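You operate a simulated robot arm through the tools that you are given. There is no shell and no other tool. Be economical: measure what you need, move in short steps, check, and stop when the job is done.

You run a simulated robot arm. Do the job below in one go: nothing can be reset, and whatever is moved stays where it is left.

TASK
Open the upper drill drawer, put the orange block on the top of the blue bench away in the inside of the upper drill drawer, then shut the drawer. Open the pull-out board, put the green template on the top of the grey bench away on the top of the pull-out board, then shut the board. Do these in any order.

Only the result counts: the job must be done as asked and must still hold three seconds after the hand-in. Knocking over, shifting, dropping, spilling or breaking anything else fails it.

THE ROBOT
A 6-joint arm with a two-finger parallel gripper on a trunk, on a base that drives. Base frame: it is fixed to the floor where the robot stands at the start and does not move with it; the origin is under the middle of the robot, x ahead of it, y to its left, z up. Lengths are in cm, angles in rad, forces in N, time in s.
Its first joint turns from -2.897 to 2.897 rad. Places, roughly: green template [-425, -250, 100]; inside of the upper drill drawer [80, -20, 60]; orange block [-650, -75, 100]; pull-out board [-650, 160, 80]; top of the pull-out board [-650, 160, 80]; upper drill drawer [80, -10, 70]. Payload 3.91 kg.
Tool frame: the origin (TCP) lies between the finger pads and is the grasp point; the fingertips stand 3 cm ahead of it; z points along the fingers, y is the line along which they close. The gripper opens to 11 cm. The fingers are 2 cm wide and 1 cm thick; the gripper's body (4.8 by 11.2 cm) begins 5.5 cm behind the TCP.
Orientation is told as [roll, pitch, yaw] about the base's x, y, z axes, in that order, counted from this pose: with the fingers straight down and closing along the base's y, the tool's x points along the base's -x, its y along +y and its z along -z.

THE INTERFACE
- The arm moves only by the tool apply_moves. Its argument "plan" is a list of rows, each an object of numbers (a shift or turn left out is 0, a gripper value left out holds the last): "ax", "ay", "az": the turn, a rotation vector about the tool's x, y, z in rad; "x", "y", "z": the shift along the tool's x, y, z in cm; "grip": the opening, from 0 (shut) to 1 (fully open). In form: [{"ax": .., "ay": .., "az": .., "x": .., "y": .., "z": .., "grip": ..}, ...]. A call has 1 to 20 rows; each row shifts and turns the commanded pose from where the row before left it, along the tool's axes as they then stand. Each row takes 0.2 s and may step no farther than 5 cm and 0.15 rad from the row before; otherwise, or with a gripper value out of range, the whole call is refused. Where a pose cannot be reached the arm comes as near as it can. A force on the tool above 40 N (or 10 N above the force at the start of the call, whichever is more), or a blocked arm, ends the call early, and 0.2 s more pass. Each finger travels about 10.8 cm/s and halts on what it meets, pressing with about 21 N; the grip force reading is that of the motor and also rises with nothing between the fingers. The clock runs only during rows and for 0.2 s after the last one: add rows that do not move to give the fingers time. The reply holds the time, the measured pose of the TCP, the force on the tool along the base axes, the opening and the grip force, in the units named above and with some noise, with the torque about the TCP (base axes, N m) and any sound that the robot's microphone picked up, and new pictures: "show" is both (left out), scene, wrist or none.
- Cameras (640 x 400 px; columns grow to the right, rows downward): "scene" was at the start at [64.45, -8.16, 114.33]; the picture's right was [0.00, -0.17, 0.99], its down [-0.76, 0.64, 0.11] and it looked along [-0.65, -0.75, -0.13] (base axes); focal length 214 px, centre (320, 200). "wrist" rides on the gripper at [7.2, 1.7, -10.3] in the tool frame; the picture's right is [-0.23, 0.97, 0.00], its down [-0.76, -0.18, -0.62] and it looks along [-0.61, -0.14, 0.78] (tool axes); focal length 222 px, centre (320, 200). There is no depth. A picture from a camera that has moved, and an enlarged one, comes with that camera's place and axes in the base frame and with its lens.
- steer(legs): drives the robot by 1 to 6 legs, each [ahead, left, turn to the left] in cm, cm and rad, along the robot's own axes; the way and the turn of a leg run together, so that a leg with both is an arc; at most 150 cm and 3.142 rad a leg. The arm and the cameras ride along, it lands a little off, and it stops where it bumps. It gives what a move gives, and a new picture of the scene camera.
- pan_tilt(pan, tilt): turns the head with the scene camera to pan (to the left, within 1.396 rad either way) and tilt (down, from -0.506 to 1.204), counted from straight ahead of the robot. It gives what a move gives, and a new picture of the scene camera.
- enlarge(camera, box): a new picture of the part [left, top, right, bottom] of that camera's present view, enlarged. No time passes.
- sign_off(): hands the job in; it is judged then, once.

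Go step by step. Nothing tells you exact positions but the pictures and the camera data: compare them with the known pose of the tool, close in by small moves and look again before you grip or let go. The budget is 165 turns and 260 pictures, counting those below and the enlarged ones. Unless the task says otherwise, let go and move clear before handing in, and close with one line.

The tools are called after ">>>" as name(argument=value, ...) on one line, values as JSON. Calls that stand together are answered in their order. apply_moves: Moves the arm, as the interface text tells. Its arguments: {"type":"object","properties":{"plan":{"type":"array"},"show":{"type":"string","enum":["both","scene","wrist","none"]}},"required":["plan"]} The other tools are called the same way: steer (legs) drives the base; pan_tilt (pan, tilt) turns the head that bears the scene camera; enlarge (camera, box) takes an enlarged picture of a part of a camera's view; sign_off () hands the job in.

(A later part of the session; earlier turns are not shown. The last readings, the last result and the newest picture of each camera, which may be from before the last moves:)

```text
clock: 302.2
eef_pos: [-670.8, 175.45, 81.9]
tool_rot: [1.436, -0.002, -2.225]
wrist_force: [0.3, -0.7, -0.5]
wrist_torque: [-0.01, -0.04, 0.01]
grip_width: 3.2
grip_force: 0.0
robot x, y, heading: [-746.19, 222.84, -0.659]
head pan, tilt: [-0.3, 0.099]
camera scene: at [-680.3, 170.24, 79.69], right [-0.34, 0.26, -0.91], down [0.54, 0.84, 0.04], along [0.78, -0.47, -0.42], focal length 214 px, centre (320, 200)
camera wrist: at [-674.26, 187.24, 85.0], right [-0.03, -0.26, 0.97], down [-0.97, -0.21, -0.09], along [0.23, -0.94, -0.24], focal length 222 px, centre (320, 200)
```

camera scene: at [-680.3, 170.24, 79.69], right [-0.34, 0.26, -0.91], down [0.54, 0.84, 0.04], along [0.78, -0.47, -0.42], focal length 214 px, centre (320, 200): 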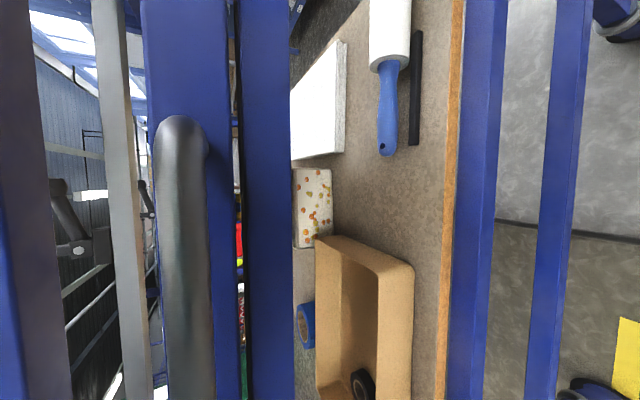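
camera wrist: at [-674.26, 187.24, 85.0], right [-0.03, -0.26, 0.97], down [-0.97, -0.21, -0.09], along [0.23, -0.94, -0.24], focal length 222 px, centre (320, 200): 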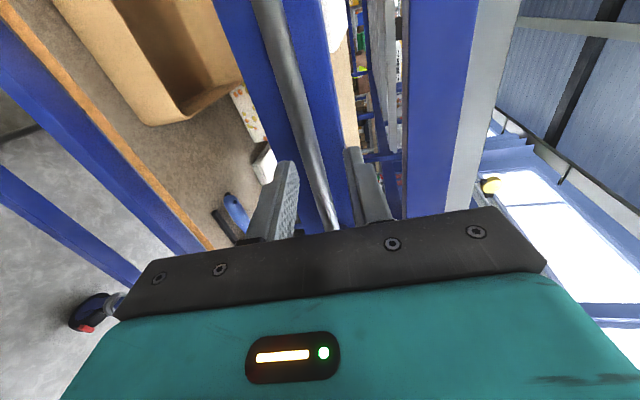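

>>> apply_moves(plan=[{"z": 2, "y": 0.25}, {"z": 2, "y": 0.25}, {"z": 1.5}, {}], show="wrist")

>>> pan_tilt(pan=0, tilt=0.4)

```text
clock: 303.0
eef_pos: [-666.97, 172.42, 81.6]
tool_rot: [1.431, 0.003, -2.228]
wrist_force: [-19.0, 12.0, 4.3]
wrist_torque: [0.29, 0.18, 0.2]
grip_width: 3.13
grip_force: 0.0
robot x, y, heading: [-745.43, 222.48, -0.665]
head pan, tilt: [-0.3, 0.099]
stopped in row 3: the force on the tool passed its limit at 106 N (the readings are from after the stop); the commanded pose is now the measured one
camera wrist: at [-670.43, 184.17, 84.71], right [-0.03, -0.26, 0.96], down [-0.97, -0.21, -0.09], along [0.23, -0.94, -0.25], focal length 222 px, centre (320, 200)
```

wrist: 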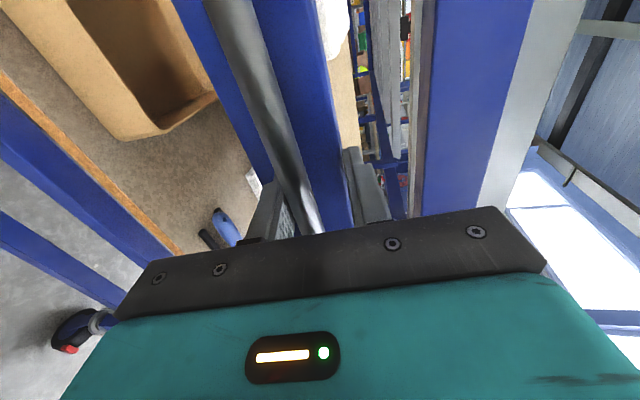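

```text
clock: 303.8
eef_pos: [-667.07, 172.38, 81.6]
tool_rot: [1.433, -0.001, -2.228]
wrist_force: [-27.9, 18.8, 3.9]
wrist_torque: [0.43, 0.4, 0.24]
grip_width: 3.2
grip_force: 0.5
robot x, y, heading: [-745.65, 222.83, -0.665]
head pan, tilt: [0.0, 0.4]
camera scene: at [-674.11, 168.87, 82.03], right [-0.11, 0.08, -0.99], down [0.26, 0.97, 0.05], along [0.96, -0.25, -0.13], focal length 214 px, centre (320, 200)
```

scene: 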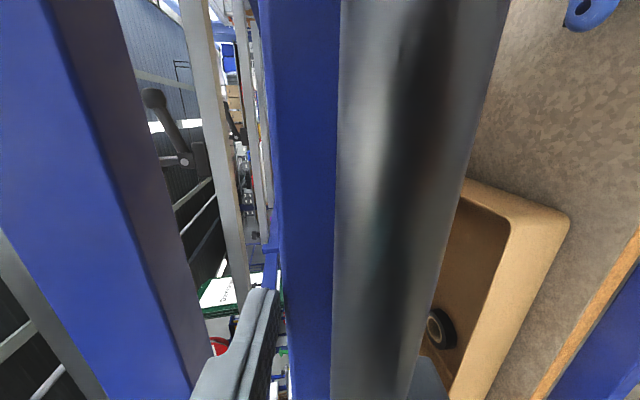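

The bar is ~2 cm lower than the finger middle; the lower finger met it. Backing off, lowering, then retrying.

>>> apply_moves(plan=[{"z": -2}, {"z": -1.5}, {"y": -2.2}, {}], show="scene")

```text
clock: 304.8
eef_pos: [-669.71, 174.62, 79.95]
tool_rot: [1.433, 0.0, -2.227]
wrist_force: [4.1, -3.5, 10.6]
wrist_torque: [-0.13, -0.12, -0.05]
grip_width: 3.78
grip_force: 6.3
robot x, y, heading: [-745.86, 222.75, -0.657]
head pan, tilt: [0.0, 0.4]
camera scene: at [-676.93, 171.13, 80.41], right [-0.11, 0.08, -0.99], down [0.26, 0.97, 0.05], along [0.96, -0.25, -0.13], focal length 214 px, centre (320, 200)
```

scene: 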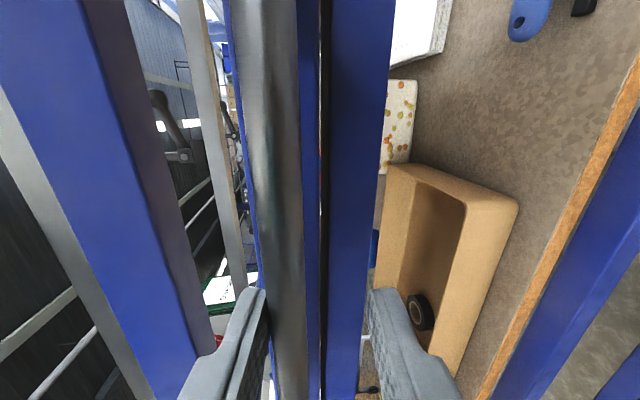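

The bar is already between the fingers (upper finger resting on it). Easing up slightly and closing.

>>> apply_moves(plan=[{"y": 0.6}, {"z": 0.4, "grip": 0}, {}, {}, {}], show="both")

```text
clock: 305.4
eef_pos: [-669.54, 174.42, 81.15]
tool_rot: [1.444, -0.001, -2.223]
wrist_force: [-19.6, 13.3, 10.3]
wrist_torque: [-0.27, -0.04, -0.51]
grip_width: 1.38
grip_force: 45.3
robot x, y, heading: [-745.67, 223.15, -0.662]
head pan, tilt: [0.0, 0.4]
stopped in row 3: the force on the tool passed its limit at 50 N (the readings are from after the stop); the commanded pose is now the measured one
camera scene: at [-676.66, 170.95, 81.52], right [-0.1, 0.08, -0.99], down [0.25, 0.97, 0.05], along [0.96, -0.25, -0.12], focal length 214 px, centre (320, 200)
camera wrist: at [-673.02, 186.25, 84.16], right [-0.04, -0.26, 0.97], down [-0.97, -0.21, -0.1], along [0.23, -0.94, -0.24], focal length 222 px, centre (320, 200)
```

scene: 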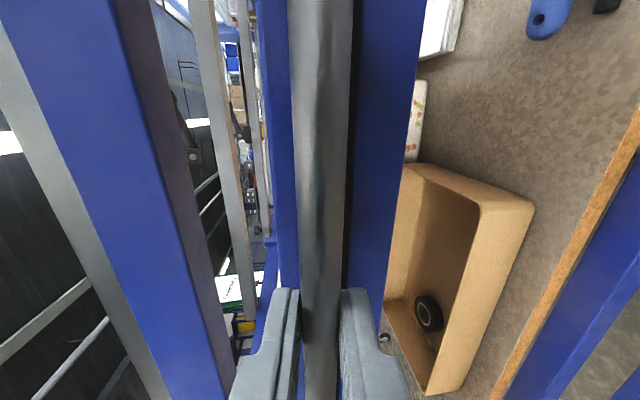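
wrist: 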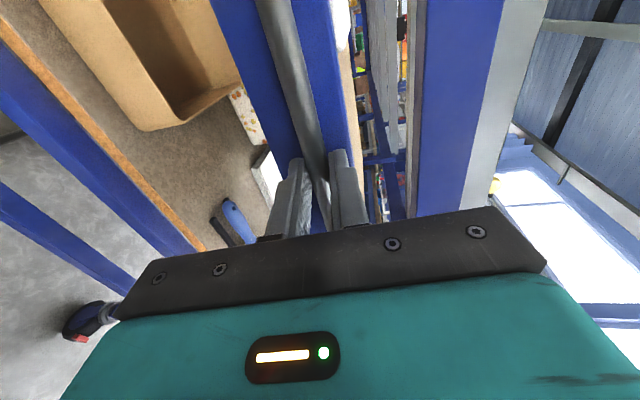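

Handle held. Pulling the board out along (-0.8,+0.6).

>>> apply_moves(plan=[{"z": -0.8, "y": -0.1}, {"z": -0.9, "y": -0.12}, {"z": -0.9, "y": -0.12}, {"z": -0.9, "y": -0.12}, {"z": -0.9, "y": -0.12}, {"z": -0.9, "y": -0.12}, {"z": -0.9, "y": -0.12}, {"z": -0.9, "y": -0.12}], show="scene")

```text
clock: 307.0
eef_pos: [-674.07, 177.94, 81.2]
tool_rot: [1.445, -0.001, -2.227]
wrist_force: [0.8, -2.5, 7.0]
wrist_torque: [-0.11, -0.04, 0.42]
grip_width: 1.39
grip_force: 45.0
robot x, y, heading: [-745.79, 222.74, -0.661]
head pan, tilt: [0.0, 0.4]
stopped in row 7: the force on the tool passed its limit at 41 N (the readings are from after the stop); the commanded pose is now the measured one
camera scene: at [-681.28, 174.4, 81.51], right [-0.1, 0.08, -0.99], down [0.25, 0.97, 0.05], along [0.96, -0.25, -0.12], focal length 214 px, centre (320, 200)
```

scene: 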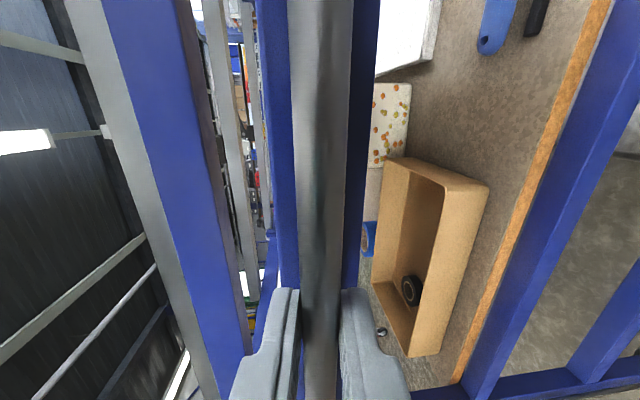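

>>> apply_moves(plan=[{"z": -0.6, "y": -0.06}, {"z": -0.6, "y": -0.06}, {"z": -0.6, "y": -0.06}, {"z": -0.6, "y": -0.06}, {"z": -0.6, "y": -0.06}, {"z": -0.6, "y": -0.06}, {"z": -0.6, "y": -0.06}, {"z": -0.6, "y": -0.06}, {"z": -0.6, "y": -0.06}, {"z": -0.6, "y": -0.06}, {"z": -0.6, "y": -0.06}, {"z": -0.6, "y": -0.06}, {"z": -0.6, "y": -0.06}, {"z": -0.6, "y": -0.06}, {"z": -0.6, "y": -0.06}, {"z": -0.6, "y": -0.06}, {"z": -0.6, "y": -0.06}, {"z": -0.6, "y": -0.06}], show="none")

```text
clock: 310.8
eef_pos: [-682.87, 184.54, 81.04]
tool_rot: [1.441, 0.0, -2.227]
wrist_force: [-18.7, -22.6, -10.7]
wrist_torque: [-0.04, 0.29, 0.01]
grip_width: 1.37
grip_force: 44.7
robot x, y, heading: [-745.71, 223.24, -0.662]
head pan, tilt: [0.0, 0.4]
```

>>> apply_moves(plan=[{"x": -0.3, "z": -0.4}, {"z": -0.6, "y": -0.08, "x": -0.02}, {"z": -0.6, "y": -0.08, "x": -0.02}, {"z": -0.6, "y": -0.08, "x": -0.02}, {"z": -0.6, "y": -0.08, "x": -0.02}, {"z": -0.6, "y": -0.08, "x": -0.02}, {"z": -0.6, "y": -0.08, "x": -0.02}, {"z": -0.6, "y": -0.08, "x": -0.02}, {"z": -0.6, "y": -0.08, "x": -0.02}, {"z": -0.6, "y": -0.08, "x": -0.02}, {"z": -0.6, "y": -0.08, "x": -0.02}, {"z": -0.6, "y": -0.08, "x": -0.02}, {"z": -0.6, "y": -0.08, "x": -0.02}, {"z": -0.6, "y": -0.08, "x": -0.02}], show="scene")

```text
clock: 312.1
eef_pos: [-685.12, 186.17, 81.1]
tool_rot: [1.441, -0.002, -2.223]
wrist_force: [-0.9, 3.1, -9.1]
wrist_torque: [0.09, 0.11, -0.04]
grip_width: 1.35
grip_force: 45.3
robot x, y, heading: [-745.87, 222.9, -0.662]
head pan, tilt: [0.0, 0.4]
stopped in row 6: the force on the tool passed its limit at 42 N (the readings are from after the stop); the commanded pose is now the measured one
camera scene: at [-692.38, 182.68, 81.56], right [-0.11, 0.08, -0.99], down [0.25, 0.97, 0.05], along [0.96, -0.24, -0.12], focal length 214 px, centre (320, 200)
```

scene: 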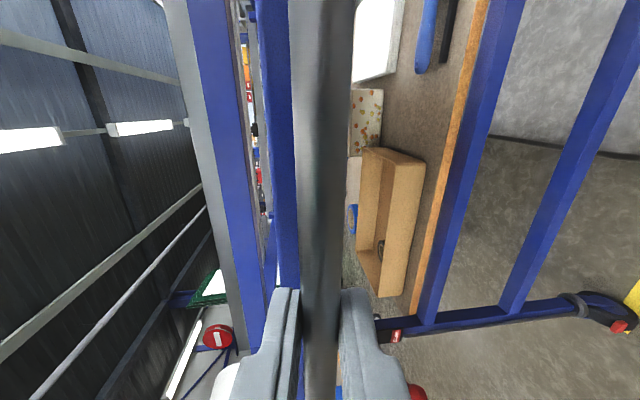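

>>> apply_moves(plan=[{"z": -0.5, "y": -0.06}, {"z": -0.5, "y": -0.06}, {"z": -0.5, "y": -0.06}, {"z": -0.5, "y": -0.06}, {"z": -0.5, "y": -0.06}, {"z": -0.5, "y": -0.06}, {"z": -0.5, "y": -0.06}, {"z": -0.5, "y": -0.06}, {"z": -0.5, "y": -0.06}, {"z": -0.5, "y": -0.06}, {"z": -0.5, "y": -0.06}, {"z": -0.5, "y": -0.06}, {"z": -0.5, "y": -0.06}, {"z": -0.5, "y": -0.06}], show="none")

```text
clock: 315.1
eef_pos: [-690.86, 190.46, 81.18]
tool_rot: [1.436, -0.002, -2.224]
wrist_force: [-2.2, 1.7, -6.4]
wrist_torque: [0.07, 0.09, 0.35]
grip_width: 1.37
grip_force: 45.1
robot x, y, heading: [-745.63, 222.62, -0.66]
head pan, tilt: [0.0, 0.4]
stopped in row 14: the force on the tool passed its limit at 41 N (the readings are from after the stop); the commanded pose is now the measured one
```

Out ~26.7 cm. Releasing, backing off, rising, and viewing the board.

>>> apply_moves(plan=[{"grip": 0.35}, {}, {}, {"z": -3}, {"z": -3}, {"y": 4.5, "z": -0.5}, {"y": 4.5, "z": -0.5}, {"y": 4.5, "z": -0.5}, {"y": 4.5, "z": -0.5}, {"y": 4.5, "z": -0.5}, {"y": 4.5, "z": -0.5}, {"ax": 0.13}, {"ax": 0.13}, {}], show="none")

>>> apply_moves(plan=[{"az": -0.15, "grip": 1}, {"az": -0.15}, {"az": -0.15}, {"az": -0.15}, {"az": -0.15}, {"az": -0.15}, {"az": -0.15}, {"az": -0.15}, {"az": -0.15}, {"az": -0.15}, {"az": -0.07}, {}], show="none")

>>> pan_tilt(pan=0, tilt=0.7)

```text
clock: 318.1
eef_pos: [-692.36, 192.53, 110.93]
tool_rot: [1.178, -0.001, -2.225]
wrist_force: [0.2, -0.3, -1.3]
wrist_torque: [-0.04, 0.01, -0.01]
grip_width: 3.84
grip_force: 0.0
out of reach, approached as far as the arm can: row 4, 5
robot x, y, heading: [-745.98, 222.77, -0.665]
head pan, tilt: [0.0, 0.4]
```

```text
clock: 320.6
eef_pos: [-692.11, 192.39, 111.01]
tool_rot: [-0.004, -1.178, -0.652]
wrist_force: [-0.8, 0.7, 0.3]
wrist_torque: [-0.02, 0.01, 0.04]
grip_width: 11.02
grip_force: 0.1
robot x, y, heading: [-745.64, 222.86, -0.664]
head pan, tilt: [0.0, 0.4]
```

```text
clock: 321.4
eef_pos: [-692.23, 192.48, 110.89]
tool_rot: [0.001, -1.179, -0.656]
wrist_force: [0.0, -0.1, -0.1]
wrist_torque: [-0.02, -0.01, 0.01]
grip_width: 11.05
grip_force: 0.1
robot x, y, heading: [-745.87, 223.1, -0.659]
head pan, tilt: [0.0, 0.7]
camera scene: at [-693.96, 193.87, 116.88], right [-0.61, -0.79, 0.0], down [-0.7, 0.54, -0.46], along [0.37, -0.28, -0.89], focal length 214 px, centre (320, 200)
```

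scene: 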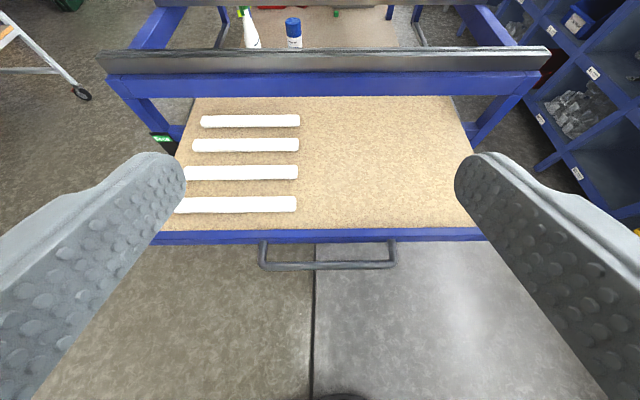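

Board is out, its right half free. Now I go to the grey bench for the template, travelling along the aisle facing +u.

>>> steer(legs=[[0, 0, 0.018], [0, 119, 0], [140, 0, 0], [140, 0, 0], [93, 0, 0]])

```text
clock: 342.1
eef_pos: [-395.49, 98.28, 111.09]
tool_rot: [-0.002, -1.177, -0.699]
wrist_force: [-0.2, -0.2, -0.2]
wrist_torque: [0.01, -0.01, -0.02]
grip_width: 11.0
grip_force: 0.1
robot x, y, heading: [-447.56, 131.01, -0.707]
head pan, tilt: [0.0, 0.7]
stopped in leg 5: the robot was blocked; the commanded pose is now the measured one
camera scene: at [-397.15, 99.83, 116.86], right [-0.65, -0.76, 0.0], down [-0.68, 0.57, -0.46], along [0.35, -0.3, -0.89], focal length 214 px, centre (320, 200)
```

scene: 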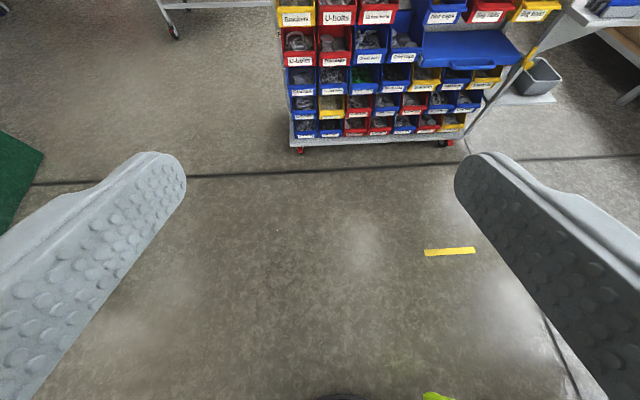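

>>> steer(legs=[[0, 17, 0], [83, 5, 0], [0, 0, -1.507], [110, 0, 0]])

```text
clock: 356.5
eef_pos: [-462.23, -47.11, 111.02]
tool_rot: [0.0, -1.18, -2.184]
wrist_force: [-0.2, -0.1, 0.2]
wrist_torque: [0.01, 0.03, -0.01]
grip_width: 11.0
grip_force: 0.0
robot x, y, heading: [-433.77, 7.52, -2.191]
head pan, tilt: [0.0, 0.7]
camera scene: at [-460.59, -45.11, 116.86], right [-0.82, 0.58, 0.0], down [0.51, 0.73, -0.46], along [-0.27, -0.38, -0.89], focal length 214 px, centre (320, 200)
```

scene: 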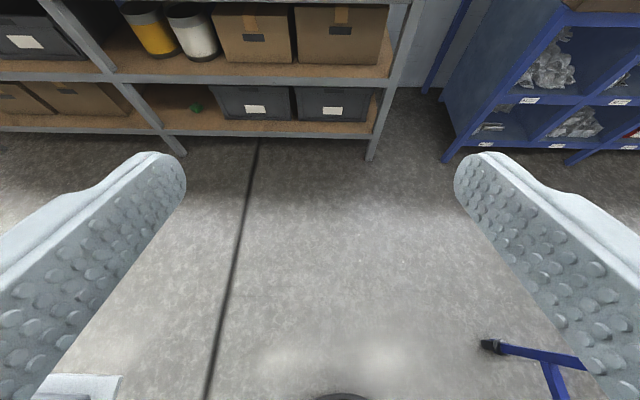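

>>> apply_moves(plan=[{"z": -3.7, "x": 1.5}, {"z": -3.7, "x": 1.5}, {"z": -3.7, "x": 1.5}, {"z": -3.7, "x": 1.5}, {}], show="none")

>>> steer(legs=[[60, 8, 0], [0, 0, 1.55]])

>>> pan_tilt(pan=0, tilt=0.3)

```text
clock: 357.7
eef_pos: [-453.09, -34.29, 110.97]
tool_rot: [0.0, -1.178, -2.182]
wrist_force: [-0.7, 0.4, 0.9]
wrist_torque: [-0.03, 0.04, -0.01]
grip_width: 11.01
grip_force: 0.1
robot x, y, heading: [-434.42, 7.97, -2.189]
head pan, tilt: [0.0, 0.7]
```

```text
clock: 364.8
eef_pos: [-421.13, -66.2, 110.94]
tool_rot: [0.001, -1.178, -0.665]
wrist_force: [0.3, 0.5, 0.7]
wrist_torque: [0.01, -0.04, 0.03]
grip_width: 10.99
grip_force: 0.0
robot x, y, heading: [-462.19, -44.81, -0.672]
head pan, tilt: [0.0, 0.7]
camera scene: at [-422.91, -64.65, 116.84], right [-0.62, -0.79, 0.0], down [-0.7, 0.55, -0.46], along [0.36, -0.28, -0.89], focal length 214 px, centre (320, 200)
```

scene: 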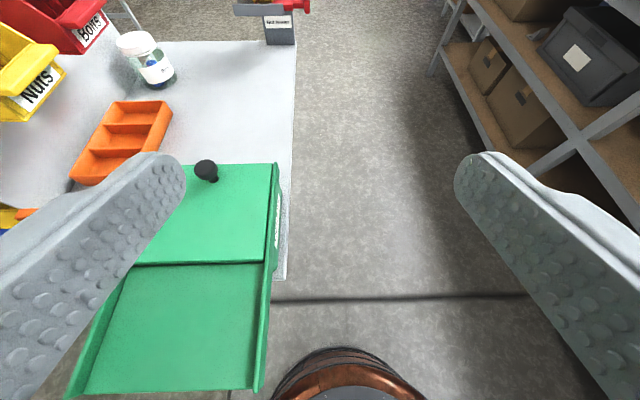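

```text
clock: 365.6
eef_pos: [-421.29, -66.25, 110.85]
tool_rot: [0.0, -1.178, -0.666]
wrist_force: [-0.1, 0.5, -0.3]
wrist_torque: [-0.02, 0.02, 0.0]
grip_width: 11.0
grip_force: 0.1
robot x, y, heading: [-462.19, -44.92, -0.672]
head pan, tilt: [0.0, 0.3]
camera scene: at [-421.22, -65.98, 119.85], right [-0.62, -0.79, 0.0], down [-0.5, 0.39, -0.77], along [0.6, -0.48, -0.64], focal length 214 px, centre (320, 200)
```

scene: 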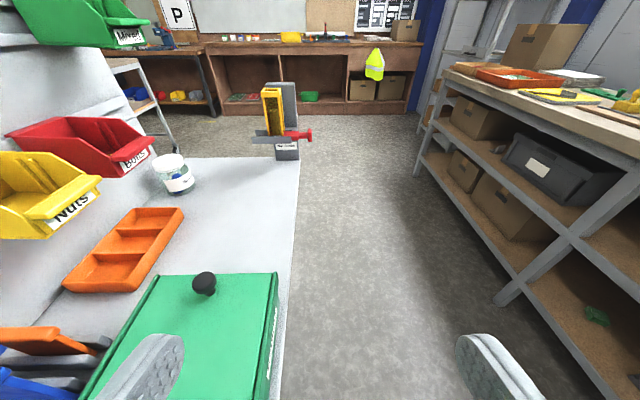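

>>> steer(legs=[[0, -42, 0.028], [100, 0, 0]])

```text
clock: 373.0
eef_pos: [-367.63, -159.01, 110.87]
tool_rot: [0.001, -1.178, -0.641]
wrist_force: [-0.6, 0.1, -0.6]
wrist_torque: [0.0, -0.01, 0.0]
grip_width: 11.04
grip_force: 0.0
robot x, y, heading: [-408.93, -138.37, -0.653]
head pan, tilt: [0.0, 0.3]
camera scene: at [-367.56, -158.91, 119.86], right [-0.6, -0.8, 0.0], down [-0.51, 0.38, -0.77], along [0.62, -0.46, -0.64], focal length 214 px, centre (320, 200)
```

scene: 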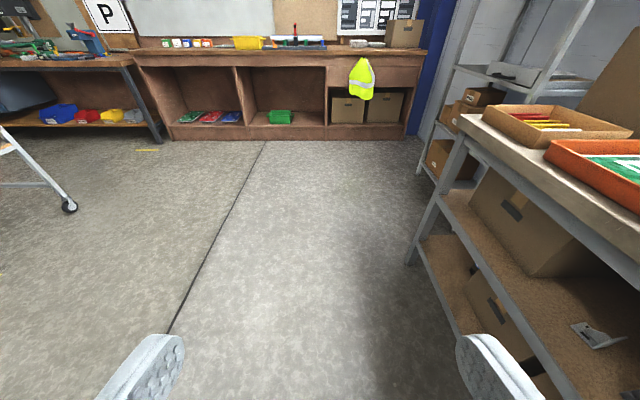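

>>> steer(legs=[[57, 0, 0], [0, 0, -1.56]])

>>> pan_tilt(pan=0, tilt=0.6)

```text
clock: 380.1
eef_pos: [-382.69, -214.99, 110.9]
tool_rot: [-0.001, -1.179, -2.185]
wrist_force: [0.7, 0.1, -0.2]
wrist_torque: [-0.03, 0.03, 0.01]
grip_width: 11.0
grip_force: 0.2
robot x, y, heading: [-363.33, -172.68, -2.19]
head pan, tilt: [0.0, 0.3]
camera scene: at [-382.31, -214.78, 119.86], right [-0.82, 0.58, 0.0], down [0.37, 0.52, -0.77], along [-0.44, -0.63, -0.64], focal length 214 px, centre (320, 200)
```

scene: 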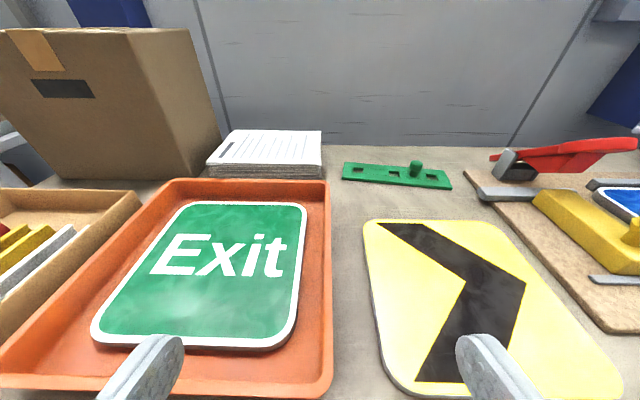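

```text
clock: 380.9
eef_pos: [-382.73, -214.89, 110.99]
tool_rot: [-0.001, -1.179, -2.186]
wrist_force: [0.4, -0.3, -0.1]
wrist_torque: [0.02, 0.0, 0.0]
grip_width: 11.0
grip_force: 0.0
robot x, y, heading: [-363.24, -173.39, -2.186]
head pan, tilt: [0.0, 0.6]
camera scene: at [-381.44, -213.55, 117.51], right [-0.82, 0.58, 0.0], down [0.48, 0.68, -0.55], along [-0.32, -0.45, -0.84], focal length 214 px, centre (320, 200)
```

scene: 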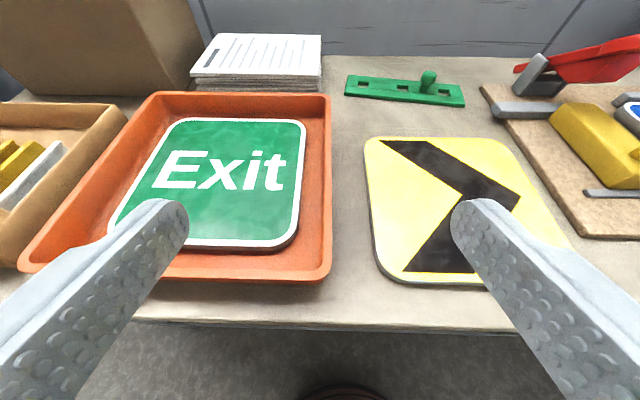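

The green template is a thin slotted bar (~18×4 cm) with a knob, near (-431,-245). I'll shift the base and point the fingers down.

>>> steer(legs=[[6, -13, 0]])

>>> apply_moves(plan=[{"ay": 0.15}, {"ay": 0.15}, {"ay": 0.15}, {"ay": 0.15}, {"ay": 0.15}, {"ay": 0.15}, {"ay": 0.15}, {"ay": 0.128}, {"x": -5}, {"x": -5}, {"x": -5}, {"x": -5}, {"x": -5}, {"x": -5}, {"x": -5}, {}], show="wrist")

>>> pan_tilt(pan=0, tilt=0.2)

```text
clock: 382.2
eef_pos: [-396.76, -212.69, 110.92]
tool_rot: [0.001, -1.178, -2.182]
wrist_force: [-0.6, -0.5, 0.0]
wrist_torque: [0.01, -0.02, 0.01]
grip_width: 11.02
grip_force: 0.1
robot x, y, heading: [-377.58, -170.68, -2.188]
head pan, tilt: [0.0, 0.6]
camera scene: at [-395.47, -211.14, 117.5], right [-0.82, 0.57, 0.0], down [0.48, 0.69, -0.55], along [-0.31, -0.45, -0.84], focal length 214 px, centre (320, 200)
```

scene: 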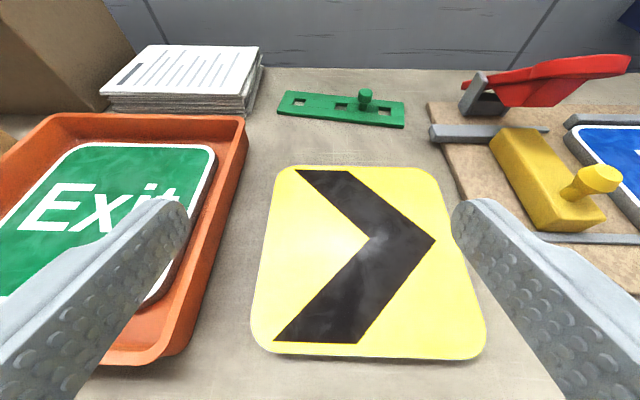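

```text
clock: 385.6
eef_pos: [-408.77, -241.91, 115.65]
tool_rot: [-0.241, -0.161, -2.211]
wrist_force: [0.2, -0.1, -1.0]
wrist_torque: [0.05, -0.01, -0.01]
grip_width: 11.01
grip_force: 0.1
out of reach, approached as far as the arm can: row 4, 5, 6, 7, 8
robot x, y, heading: [-377.77, -170.36, -2.191]
head pan, tilt: [0.0, 0.6]
camera wrist: at [-400.26, -237.52, 123.93], right [0.6, -0.78, -0.19], down [-0.41, -0.5, 0.76], along [-0.69, -0.38, -0.62], focal length 222 px, centre (320, 200)
```

wrist: 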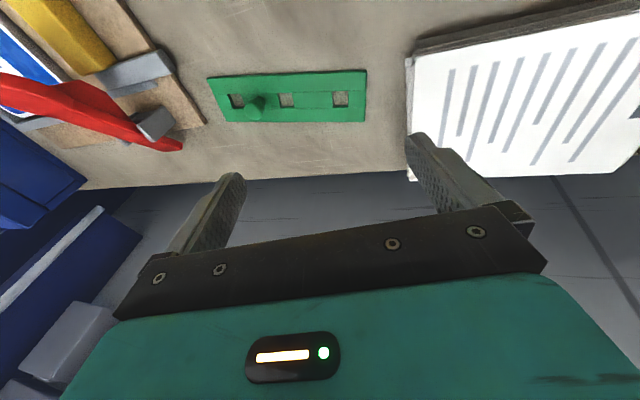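

```text
clock: 386.5
eef_pos: [-408.73, -241.88, 115.61]
tool_rot: [-0.241, -0.163, -2.212]
wrist_force: [-0.1, -0.1, 0.1]
wrist_torque: [0.02, 0.03, 0.0]
grip_width: 11.02
grip_force: 0.1
robot x, y, heading: [-377.84, -170.47, -2.191]
head pan, tilt: [0.0, 0.201]
camera scene: at [-412.88, -249.23, 120.49], right [-0.76, 0.61, 0.24], down [0.63, 0.77, 0.03], along [-0.16, 0.17, -0.97], focal length 214 px, centre (320, 200)
```

scene: 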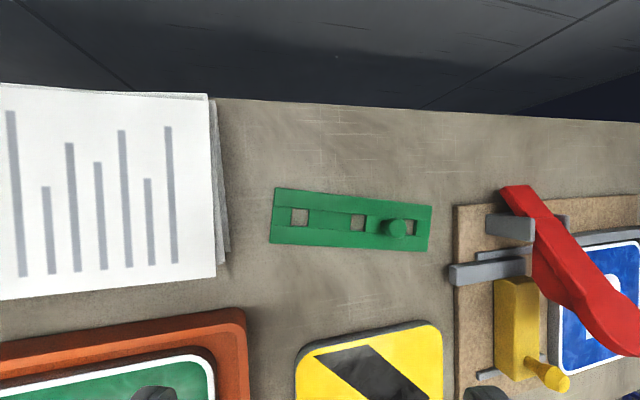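

The wrist flipped again; repeating the unflip manoeuvre (retract, pitch up, swing left, pitch down).

>>> apply_moves(plan=[{"x": 5}, {"x": 5}, {"x": 5}, {"ay": -0.15}, {"ay": -0.15}, {"ay": -0.15}, {"ay": -0.15}, {"ay": -0.15}, {"ay": -0.15}, {"ay": -0.15}, {"ay": -0.15}, {"ay": -0.15}, {}], show="none")

>>> apply_moves(plan=[{"ax": -0.15}, {"ax": -0.15}, {"ax": -0.15}, {"ax": -0.15}, {"ax": -0.15}, {"ax": -0.15}, {}, {"ay": 0.15}, {"ay": 0.15}, {"ay": 0.15}, {"ay": 0.15}, {"ay": 0.15}, {"ay": 0.15}, {"ay": 0.15}, {"ay": 0.15}, {}], show="scene")

```text
clock: 389.3
eef_pos: [-400.04, -230.02, 113.07]
tool_rot: [-1.333, -1.334, -0.921]
wrist_force: [0.6, -0.2, 0.4]
wrist_torque: [-0.01, 0.01, 0.03]
grip_width: 10.99
grip_force: 0.0
robot x, y, heading: [-377.58, -170.55, -2.185]
head pan, tilt: [0.0, 0.201]
```

```text
clock: 392.7
eef_pos: [-399.97, -230.06, 113.27]
tool_rot: [-0.099, -0.157, -1.331]
wrist_force: [0.2, 0.4, 0.1]
wrist_torque: [0.02, -0.01, 0.01]
grip_width: 10.99
grip_force: 0.1
out of reach, approached as far as the arm can: row 3
robot x, y, heading: [-377.77, -170.75, -2.186]
head pan, tilt: [0.0, 0.201]
camera scene: at [-397.37, -238.15, 118.14], right [-0.97, -0.22, 0.1], down [-0.22, 0.97, 0.04], along [-0.11, 0.02, -0.99], focal length 214 px, centre (320, 200)
```

scene: 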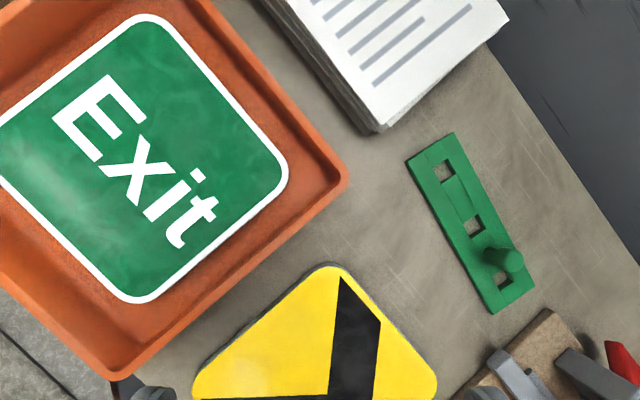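

>>> apply_moves(plan=[{"ax": -0.05, "ay": 0.08}, {"ax": -0.05, "ay": 0.078}, {"az": 0.15}, {"az": 0.15}, {"az": 0.15}, {"az": 0.15}, {"az": 0.15}, {"az": 0.15}, {"az": 0.15}, {"az": 0.03}, {"x": -3.76, "y": -2.36}, {"x": -3.76, "y": -2.36}, {"x": -3.76, "y": -2.36}, {"x": -3.76, "y": -2.36}, {"x": -3.76, "y": -2.36}, {"x": -3.76, "y": -2.36}, {"x": -3.76, "y": -2.36}, {"z": 4, "grip": 0.5}, {"z": 4}, {}], show="both")

```text
clock: 396.9
eef_pos: [-430.43, -234.82, 105.28]
tool_rot: [0.0, 0.002, -2.418]
wrist_force: [0.3, 0.5, 0.4]
wrist_torque: [0.0, 0.01, 0.01]
grip_width: 5.5
grip_force: 0.0
robot x, y, heading: [-377.92, -170.87, -2.189]
head pan, tilt: [0.0, 0.201]
camera scene: at [-437.02, -241.07, 108.7], right [-0.66, 0.75, 0.0], down [0.73, 0.65, 0.2], along [0.15, 0.13, -0.98], focal length 214 px, centre (320, 200)
camera wrist: at [-423.81, -231.58, 115.52], right [0.47, -0.88, 0.0], down [-0.69, -0.37, 0.62], along [-0.55, -0.29, -0.78], focal length 222 px, centre (320, 200)
```

scene: 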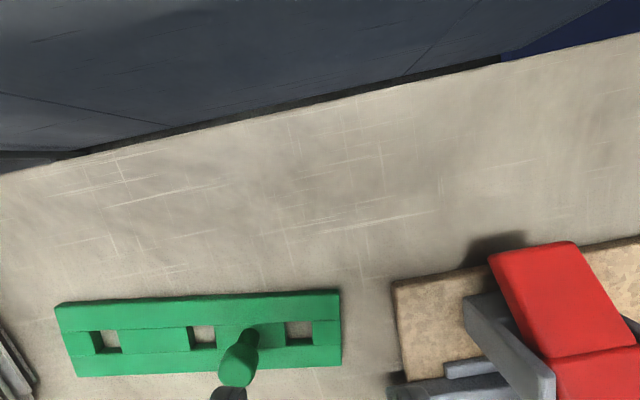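
wrist: 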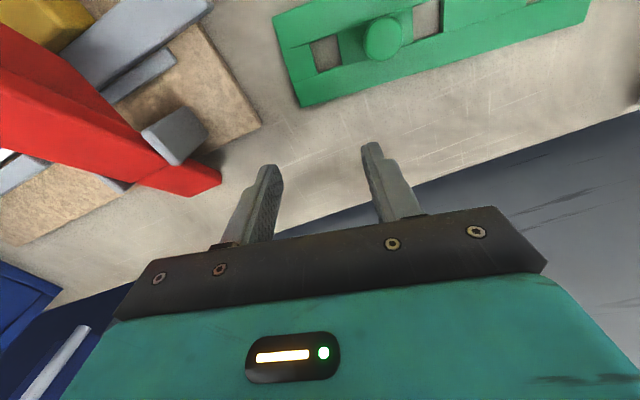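

Knob top triangulated at (-422.6,-235.9,96.5); plate top z≈93.4. Moving over it.

>>> apply_moves(plan=[{"x": 2.6, "y": 3.0}, {"x": 2.5, "y": 3.0}, {"z": 2.5}, {"z": 2}, {}], show="both")

```text
clock: 398.1
eef_pos: [-422.77, -236.03, 100.72]
tool_rot: [-0.001, 0.001, -2.417]
wrist_force: [-0.8, -0.4, 0.3]
wrist_torque: [-0.03, -0.02, 0.03]
grip_width: 5.49
grip_force: 0.1
robot x, y, heading: [-377.96, -170.42, -2.19]
head pan, tilt: [0.0, 0.201]
camera scene: at [-429.4, -242.14, 104.28], right [-0.66, 0.75, 0.0], down [0.73, 0.65, 0.2], along [0.15, 0.13, -0.98], focal length 214 px, centre (320, 200)
camera wrist: at [-416.19, -232.65, 111.1], right [0.47, -0.88, 0.0], down [-0.69, -0.37, 0.62], along [-0.55, -0.29, -0.78], focal length 222 px, centre (320, 200)
```

scene: 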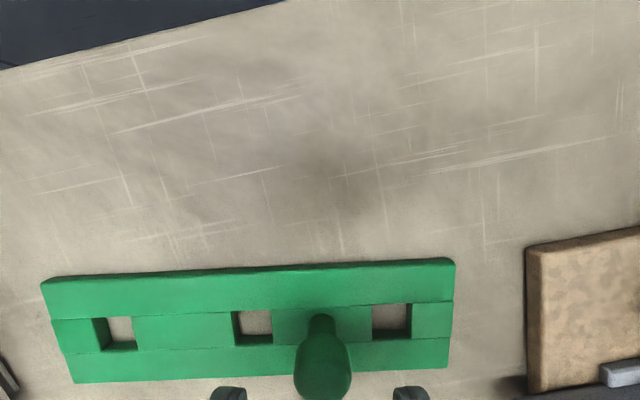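
wrist: 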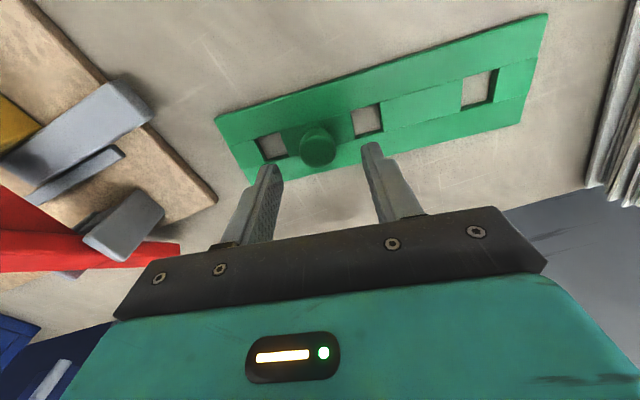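

>>> apply_moves(plan=[{"z": 2}, {"z": 1.7}, {"grip": 0}, {}, {}, {}], show="both")

```text
clock: 399.5
eef_pos: [-422.71, -235.91, 97.0]
tool_rot: [-0.001, 0.002, -2.418]
wrist_force: [0.0, 0.6, -0.2]
wrist_torque: [-0.03, 0.03, -0.01]
grip_width: 2.48
grip_force: 20.8
robot x, y, heading: [-377.48, -170.58, -2.187]
head pan, tilt: [0.0, 0.201]
camera scene: at [-429.3, -242.01, 100.57], right [-0.66, 0.75, 0.0], down [0.73, 0.65, 0.2], along [0.15, 0.13, -0.98], focal length 214 px, centre (320, 200)
camera wrist: at [-416.09, -232.51, 107.39], right [0.47, -0.88, 0.0], down [-0.69, -0.37, 0.62], along [-0.55, -0.29, -0.78], focal length 222 px, centre (320, 200)
```

scene: 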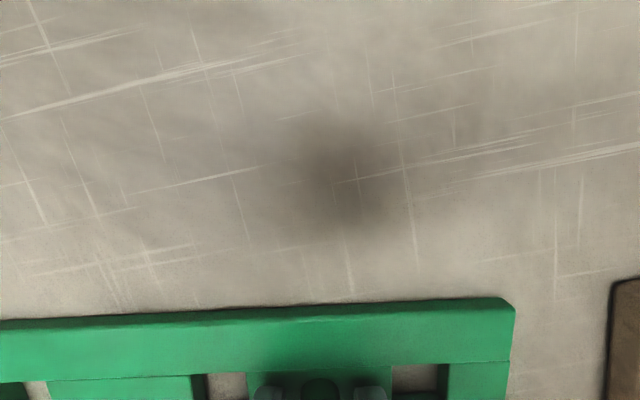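
wrist: 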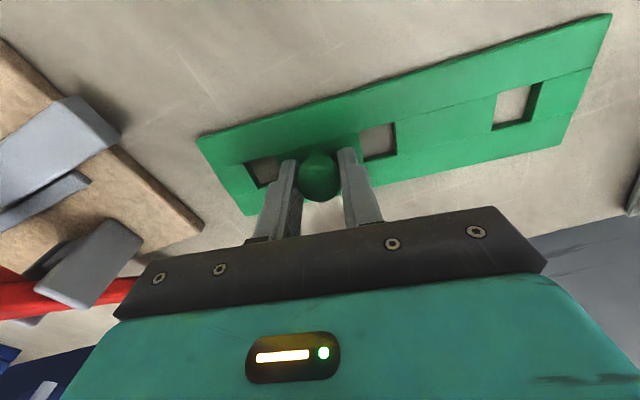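

Knob gripped. Lifting.

>>> apply_moves(plan=[{"z": -0.6}, {"z": -1}, {"z": -2}, {"z": -3}, {"z": -4}, {"z": -4}, {}], show="both")

```text
clock: 401.1
eef_pos: [-422.92, -236.03, 111.57]
tool_rot: [0.001, 0.001, -2.416]
wrist_force: [-1.2, -0.2, -1.3]
wrist_torque: [0.0, 0.06, 0.02]
grip_width: 2.45
grip_force: 21.2
robot x, y, heading: [-377.31, -170.47, -2.19]
head pan, tilt: [0.0, 0.201]
camera scene: at [-429.58, -242.11, 115.17], right [-0.66, 0.75, 0.0], down [0.73, 0.65, 0.2], along [0.15, 0.13, -0.98], focal length 214 px, centre (320, 200)
camera wrist: at [-416.37, -232.61, 121.99], right [0.47, -0.88, 0.0], down [-0.69, -0.37, 0.62], along [-0.55, -0.29, -0.78], focal length 222 px, centre (320, 200)
```

scene: 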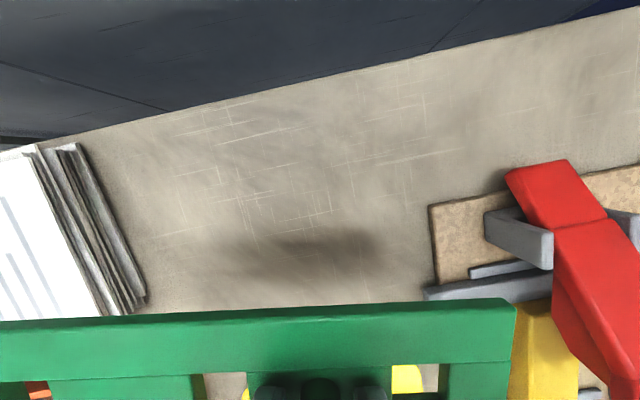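
wrist: 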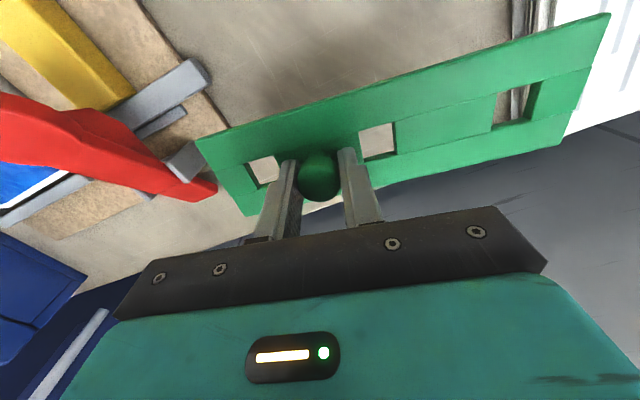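

Template held level. Retracting and retracing the route.

>>> apply_moves(plan=[{"x": 4.5}, {"x": 4.5}, {"x": 4.5}, {"x": 4.5}, {"x": 4.5}, {"x": 4.5}, {"x": 4.5}, {}], show="none")

>>> steer(legs=[[-7, 0, 0], [0, 0, 1.55], [-143, 0, 0], [0, 40, 0]])

```text
clock: 402.9
eef_pos: [-399.03, -215.41, 111.7]
tool_rot: [0.0, 0.003, -2.417]
wrist_force: [0.7, 0.3, -0.9]
wrist_torque: [0.03, 0.04, -0.03]
grip_width: 2.47
grip_force: 20.5
robot x, y, heading: [-377.73, -170.48, -2.188]
head pan, tilt: [0.0, 0.201]
```

```text
clock: 416.5
eef_pos: [-421.44, -68.71, 111.67]
tool_rot: [0.0, 0.002, -0.871]
wrist_force: [-0.3, 0.7, -1.8]
wrist_torque: [0.0, 0.02, -0.01]
grip_width: 2.49
grip_force: 20.9
robot x, y, heading: [-465.79, -46.08, -0.642]
head pan, tilt: [0.0, 0.201]
camera scene: at [-415.23, -75.62, 115.32], right [-0.77, -0.64, 0.0], down [-0.63, 0.75, 0.2], along [-0.13, 0.15, -0.98], focal length 214 px, centre (320, 200)
```

scene: 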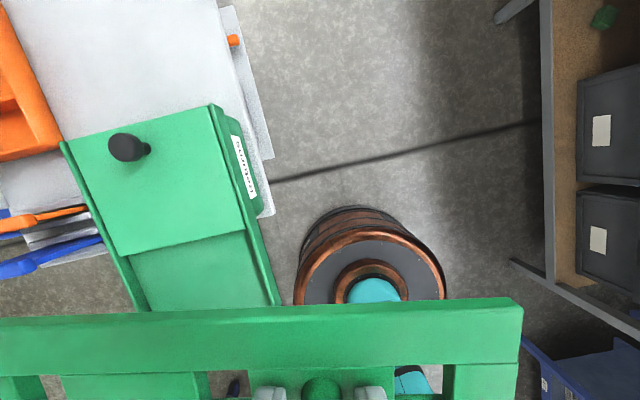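

>>> steer(legs=[[0, 0, -1.55], [-120, 0, 0], [-55, 0, 0], [0, 0, 1.55]])

```text
clock: 433.0
eef_pos: [-321.83, 80.45, 111.81]
tool_rot: [0.0, 0.002, -0.804]
wrist_force: [0.2, -0.1, -1.4]
wrist_torque: [-0.07, 0.01, 0.01]
grip_width: 2.49
grip_force: 20.7
robot x, y, heading: [-367.47, 99.96, -0.578]
head pan, tilt: [0.0, 0.201]
camera scene: at [-315.32, 73.84, 115.32], right [-0.72, -0.69, 0.0], down [-0.68, 0.71, 0.2], along [-0.14, 0.14, -0.98], focal length 214 px, centre (320, 200)
```

scene: 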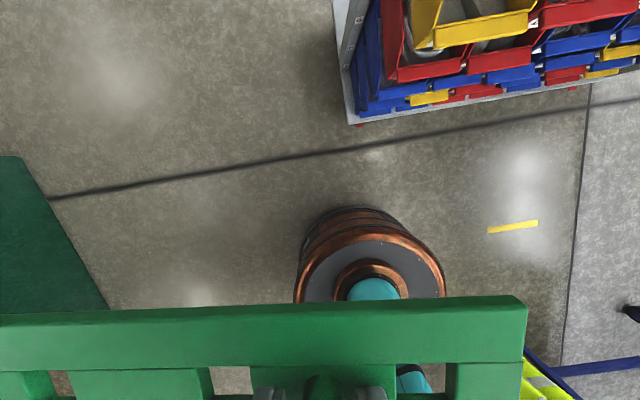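

>>> steer(legs=[[0, 0, -0.065], [-128, 0, 0], [-128, 0, 0], [-124, 0, 0]])

```text
clock: 451.6
eef_pos: [-624.66, 302.44, 111.8]
tool_rot: [0.001, 0.002, -0.857]
wrist_force: [-0.5, -0.8, -1.6]
wrist_torque: [-0.07, 0.04, 0.0]
grip_width: 2.48
grip_force: 21.4
robot x, y, heading: [-669.39, 324.3, -0.625]
head pan, tilt: [0.0, 0.201]
camera scene: at [-618.38, 295.63, 115.32], right [-0.76, -0.66, 0.0], down [-0.64, 0.74, 0.2], along [-0.13, 0.15, -0.98], focal length 214 px, centre (320, 200)
```

scene: 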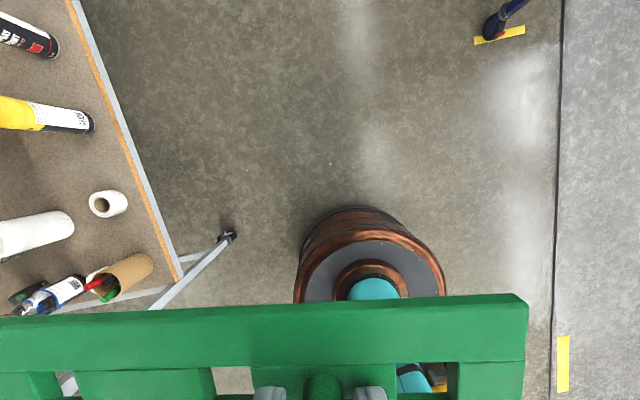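

>>> steer(legs=[[0, -127, -0.018]])

>>> pan_tilt(pan=0, tilt=-0.4)

```text
clock: 457.8
eef_pos: [-701.65, 201.56, 111.7]
tool_rot: [-0.001, 0.002, -0.913]
wrist_force: [0.8, -0.2, -1.1]
wrist_torque: [-0.05, 0.05, -0.01]
grip_width: 2.47
grip_force: 20.9
robot x, y, heading: [-745.33, 225.92, -0.682]
head pan, tilt: [0.0, 0.201]
camera scene: at [-695.77, 194.37, 115.32], right [-0.79, -0.61, 0.0], down [-0.6, 0.78, 0.2], along [-0.12, 0.16, -0.98], focal length 214 px, centre (320, 200)
```

scene: 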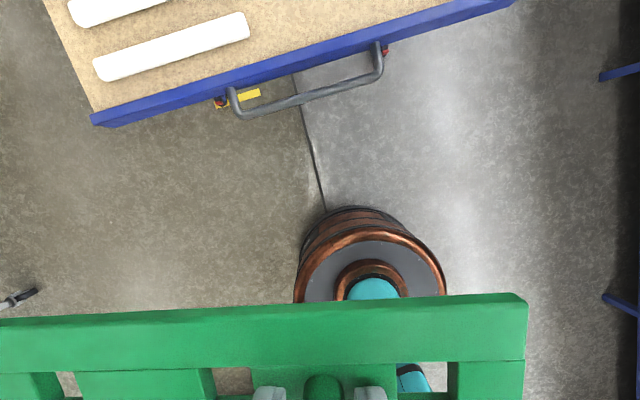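

```text
clock: 458.8
eef_pos: [-701.55, 201.61, 111.8]
tool_rot: [0.0, 0.001, -0.913]
wrist_force: [-0.1, 0.0, -1.0]
wrist_torque: [0.0, 0.06, 0.0]
grip_width: 2.47
grip_force: 21.3
robot x, y, heading: [-745.46, 225.99, -0.68]
head pan, tilt: [0.0, -0.4]
camera scene: at [-692.62, 190.29, 117.3], right [-0.79, -0.61, 0.0], down [-0.56, 0.73, -0.39], along [0.24, -0.31, -0.92], focal length 214 px, centre (320, 200)
```

scene: 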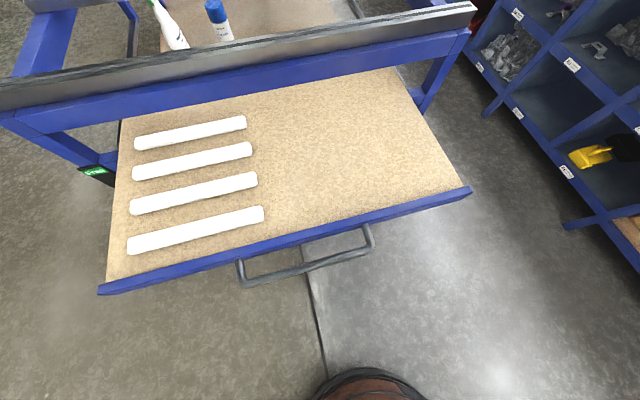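

Board free area: u −657..−632, v −294..−258. Target knob point ≈ (-685.4,164.4). Aligning the template with the board and moving above.

>>> apply_moves(plan=[{"az": -0.135}, {"az": -0.135}, {"x": -3.92, "y": -2.22}, {"x": -3.92, "y": -2.22}, {"x": -3.92, "y": -2.22}, {"x": -3.92, "y": -2.22}, {"x": -3.92, "y": -2.22}, {"x": -3.92, "y": -2.22}, {"x": -3.92, "y": -2.22}, {"x": -3.92, "y": -2.22}, {"x": -3.92, "y": -2.22}, {"z": 4}, {"z": 4}, {"z": 4}, {}], show="both")

```text
clock: 462.0
eef_pos: [-685.4, 164.39, 99.22]
tool_rot: [0.002, 0.003, -0.642]
wrist_force: [0.0, -0.2, -1.4]
wrist_torque: [-0.06, 0.02, 0.01]
grip_width: 2.52
grip_force: 21.3
robot x, y, heading: [-745.02, 225.79, -0.686]
head pan, tilt: [0.0, -0.4]
camera scene: at [-673.71, 155.87, 104.72], right [-0.6, -0.8, 0.0], down [-0.74, 0.55, -0.39], along [0.31, -0.23, -0.92], focal length 214 px, centre (320, 200)
camera wrist: at [-690.13, 170.04, 109.55], right [0.77, 0.64, 0.0], down [0.5, -0.6, 0.62], along [0.4, -0.48, -0.78], focal length 222 px, centre (320, 200)
```

scene: 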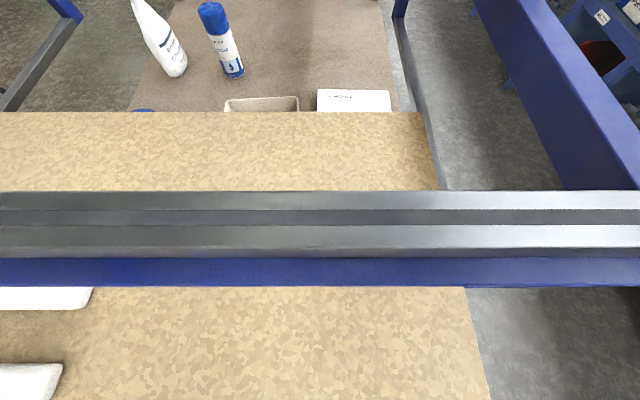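
wrist: 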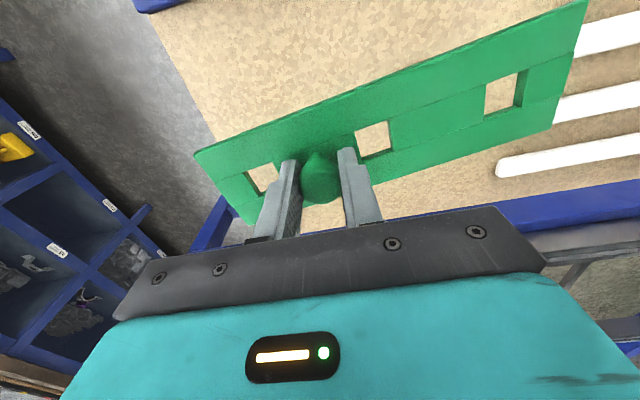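

>>> apply_moves(plan=[{"z": 3}, {"z": 3}, {"z": 2}, {"z": 1}, {}], show="wrist")

```text
clock: 463.2
eef_pos: [-685.25, 164.74, 90.61]
tool_rot: [0.0, 0.002, -0.644]
wrist_force: [-0.3, 0.2, -1.1]
wrist_torque: [-0.04, -0.02, 0.02]
grip_width: 2.49
grip_force: 21.1
robot x, y, heading: [-745.37, 225.9, -0.685]
head pan, tilt: [0.0, -0.4]
camera wrist: at [-690.03, 170.2, 101.0], right [0.77, 0.64, 0.0], down [0.5, -0.6, 0.62], along [0.4, -0.48, -0.78], focal length 222 px, centre (320, 200)
```

wrist: 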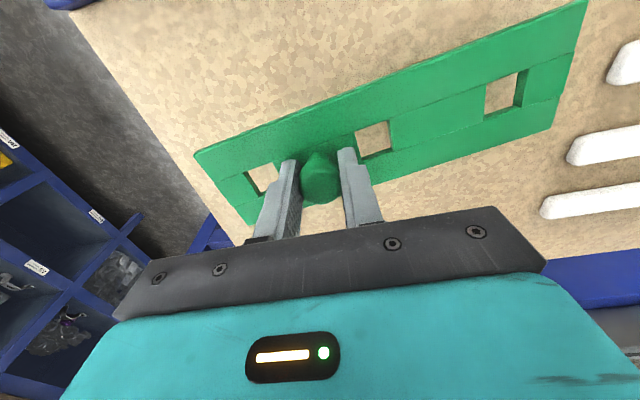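

>>> apply_moves(plan=[{"z": 0.8}, {"z": 0.8}, {"z": 0.6}, {}], show="wrist")

```text
clock: 464.2
eef_pos: [-685.37, 164.47, 88.35]
tool_rot: [-0.001, 0.002, -0.64]
wrist_force: [1.1, 0.5, -1.3]
wrist_torque: [-0.02, 0.04, 0.0]
grip_width: 2.49
grip_force: 20.9
robot x, y, heading: [-745.14, 225.96, -0.679]
head pan, tilt: [0.0, -0.4]
camera wrist: at [-690.0, 170.08, 98.68], right [0.77, 0.64, 0.0], down [0.5, -0.6, 0.62], along [0.4, -0.48, -0.78], focal length 222 px, centre (320, 200)
```

wrist: 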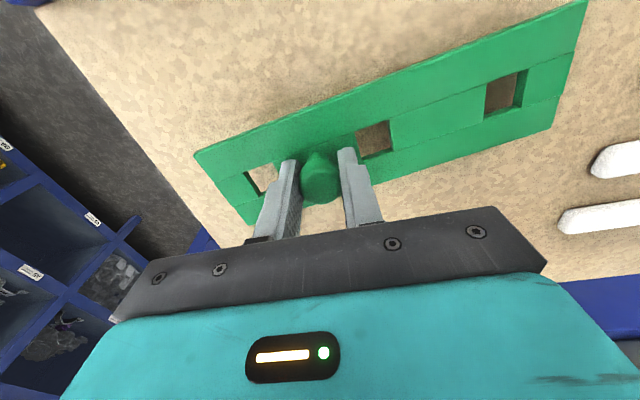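

>>> apply_moves(plan=[{"z": 0.5}, {"z": 0.5}, {"z": 0.4}, {"z": 0.3}, {}], show="wrist")

```text
clock: 465.4
eef_pos: [-685.42, 164.46, 86.66]
tool_rot: [0.0, 0.002, -0.642]
wrist_force: [0.1, 0.7, -0.5]
wrist_torque: [-0.03, 0.01, 0.01]
grip_width: 2.5
grip_force: 21.1
robot x, y, heading: [-744.97, 226.1, -0.683]
head pan, tilt: [0.0, -0.4]
camera wrist: at [-690.12, 169.97, 97.07], right [0.77, 0.64, 0.0], down [0.5, -0.6, 0.62], along [0.4, -0.48, -0.78], focal length 222 px, centre (320, 200)
```

wrist: 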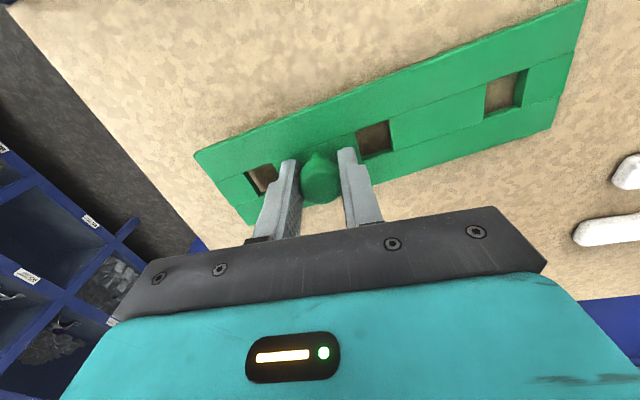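

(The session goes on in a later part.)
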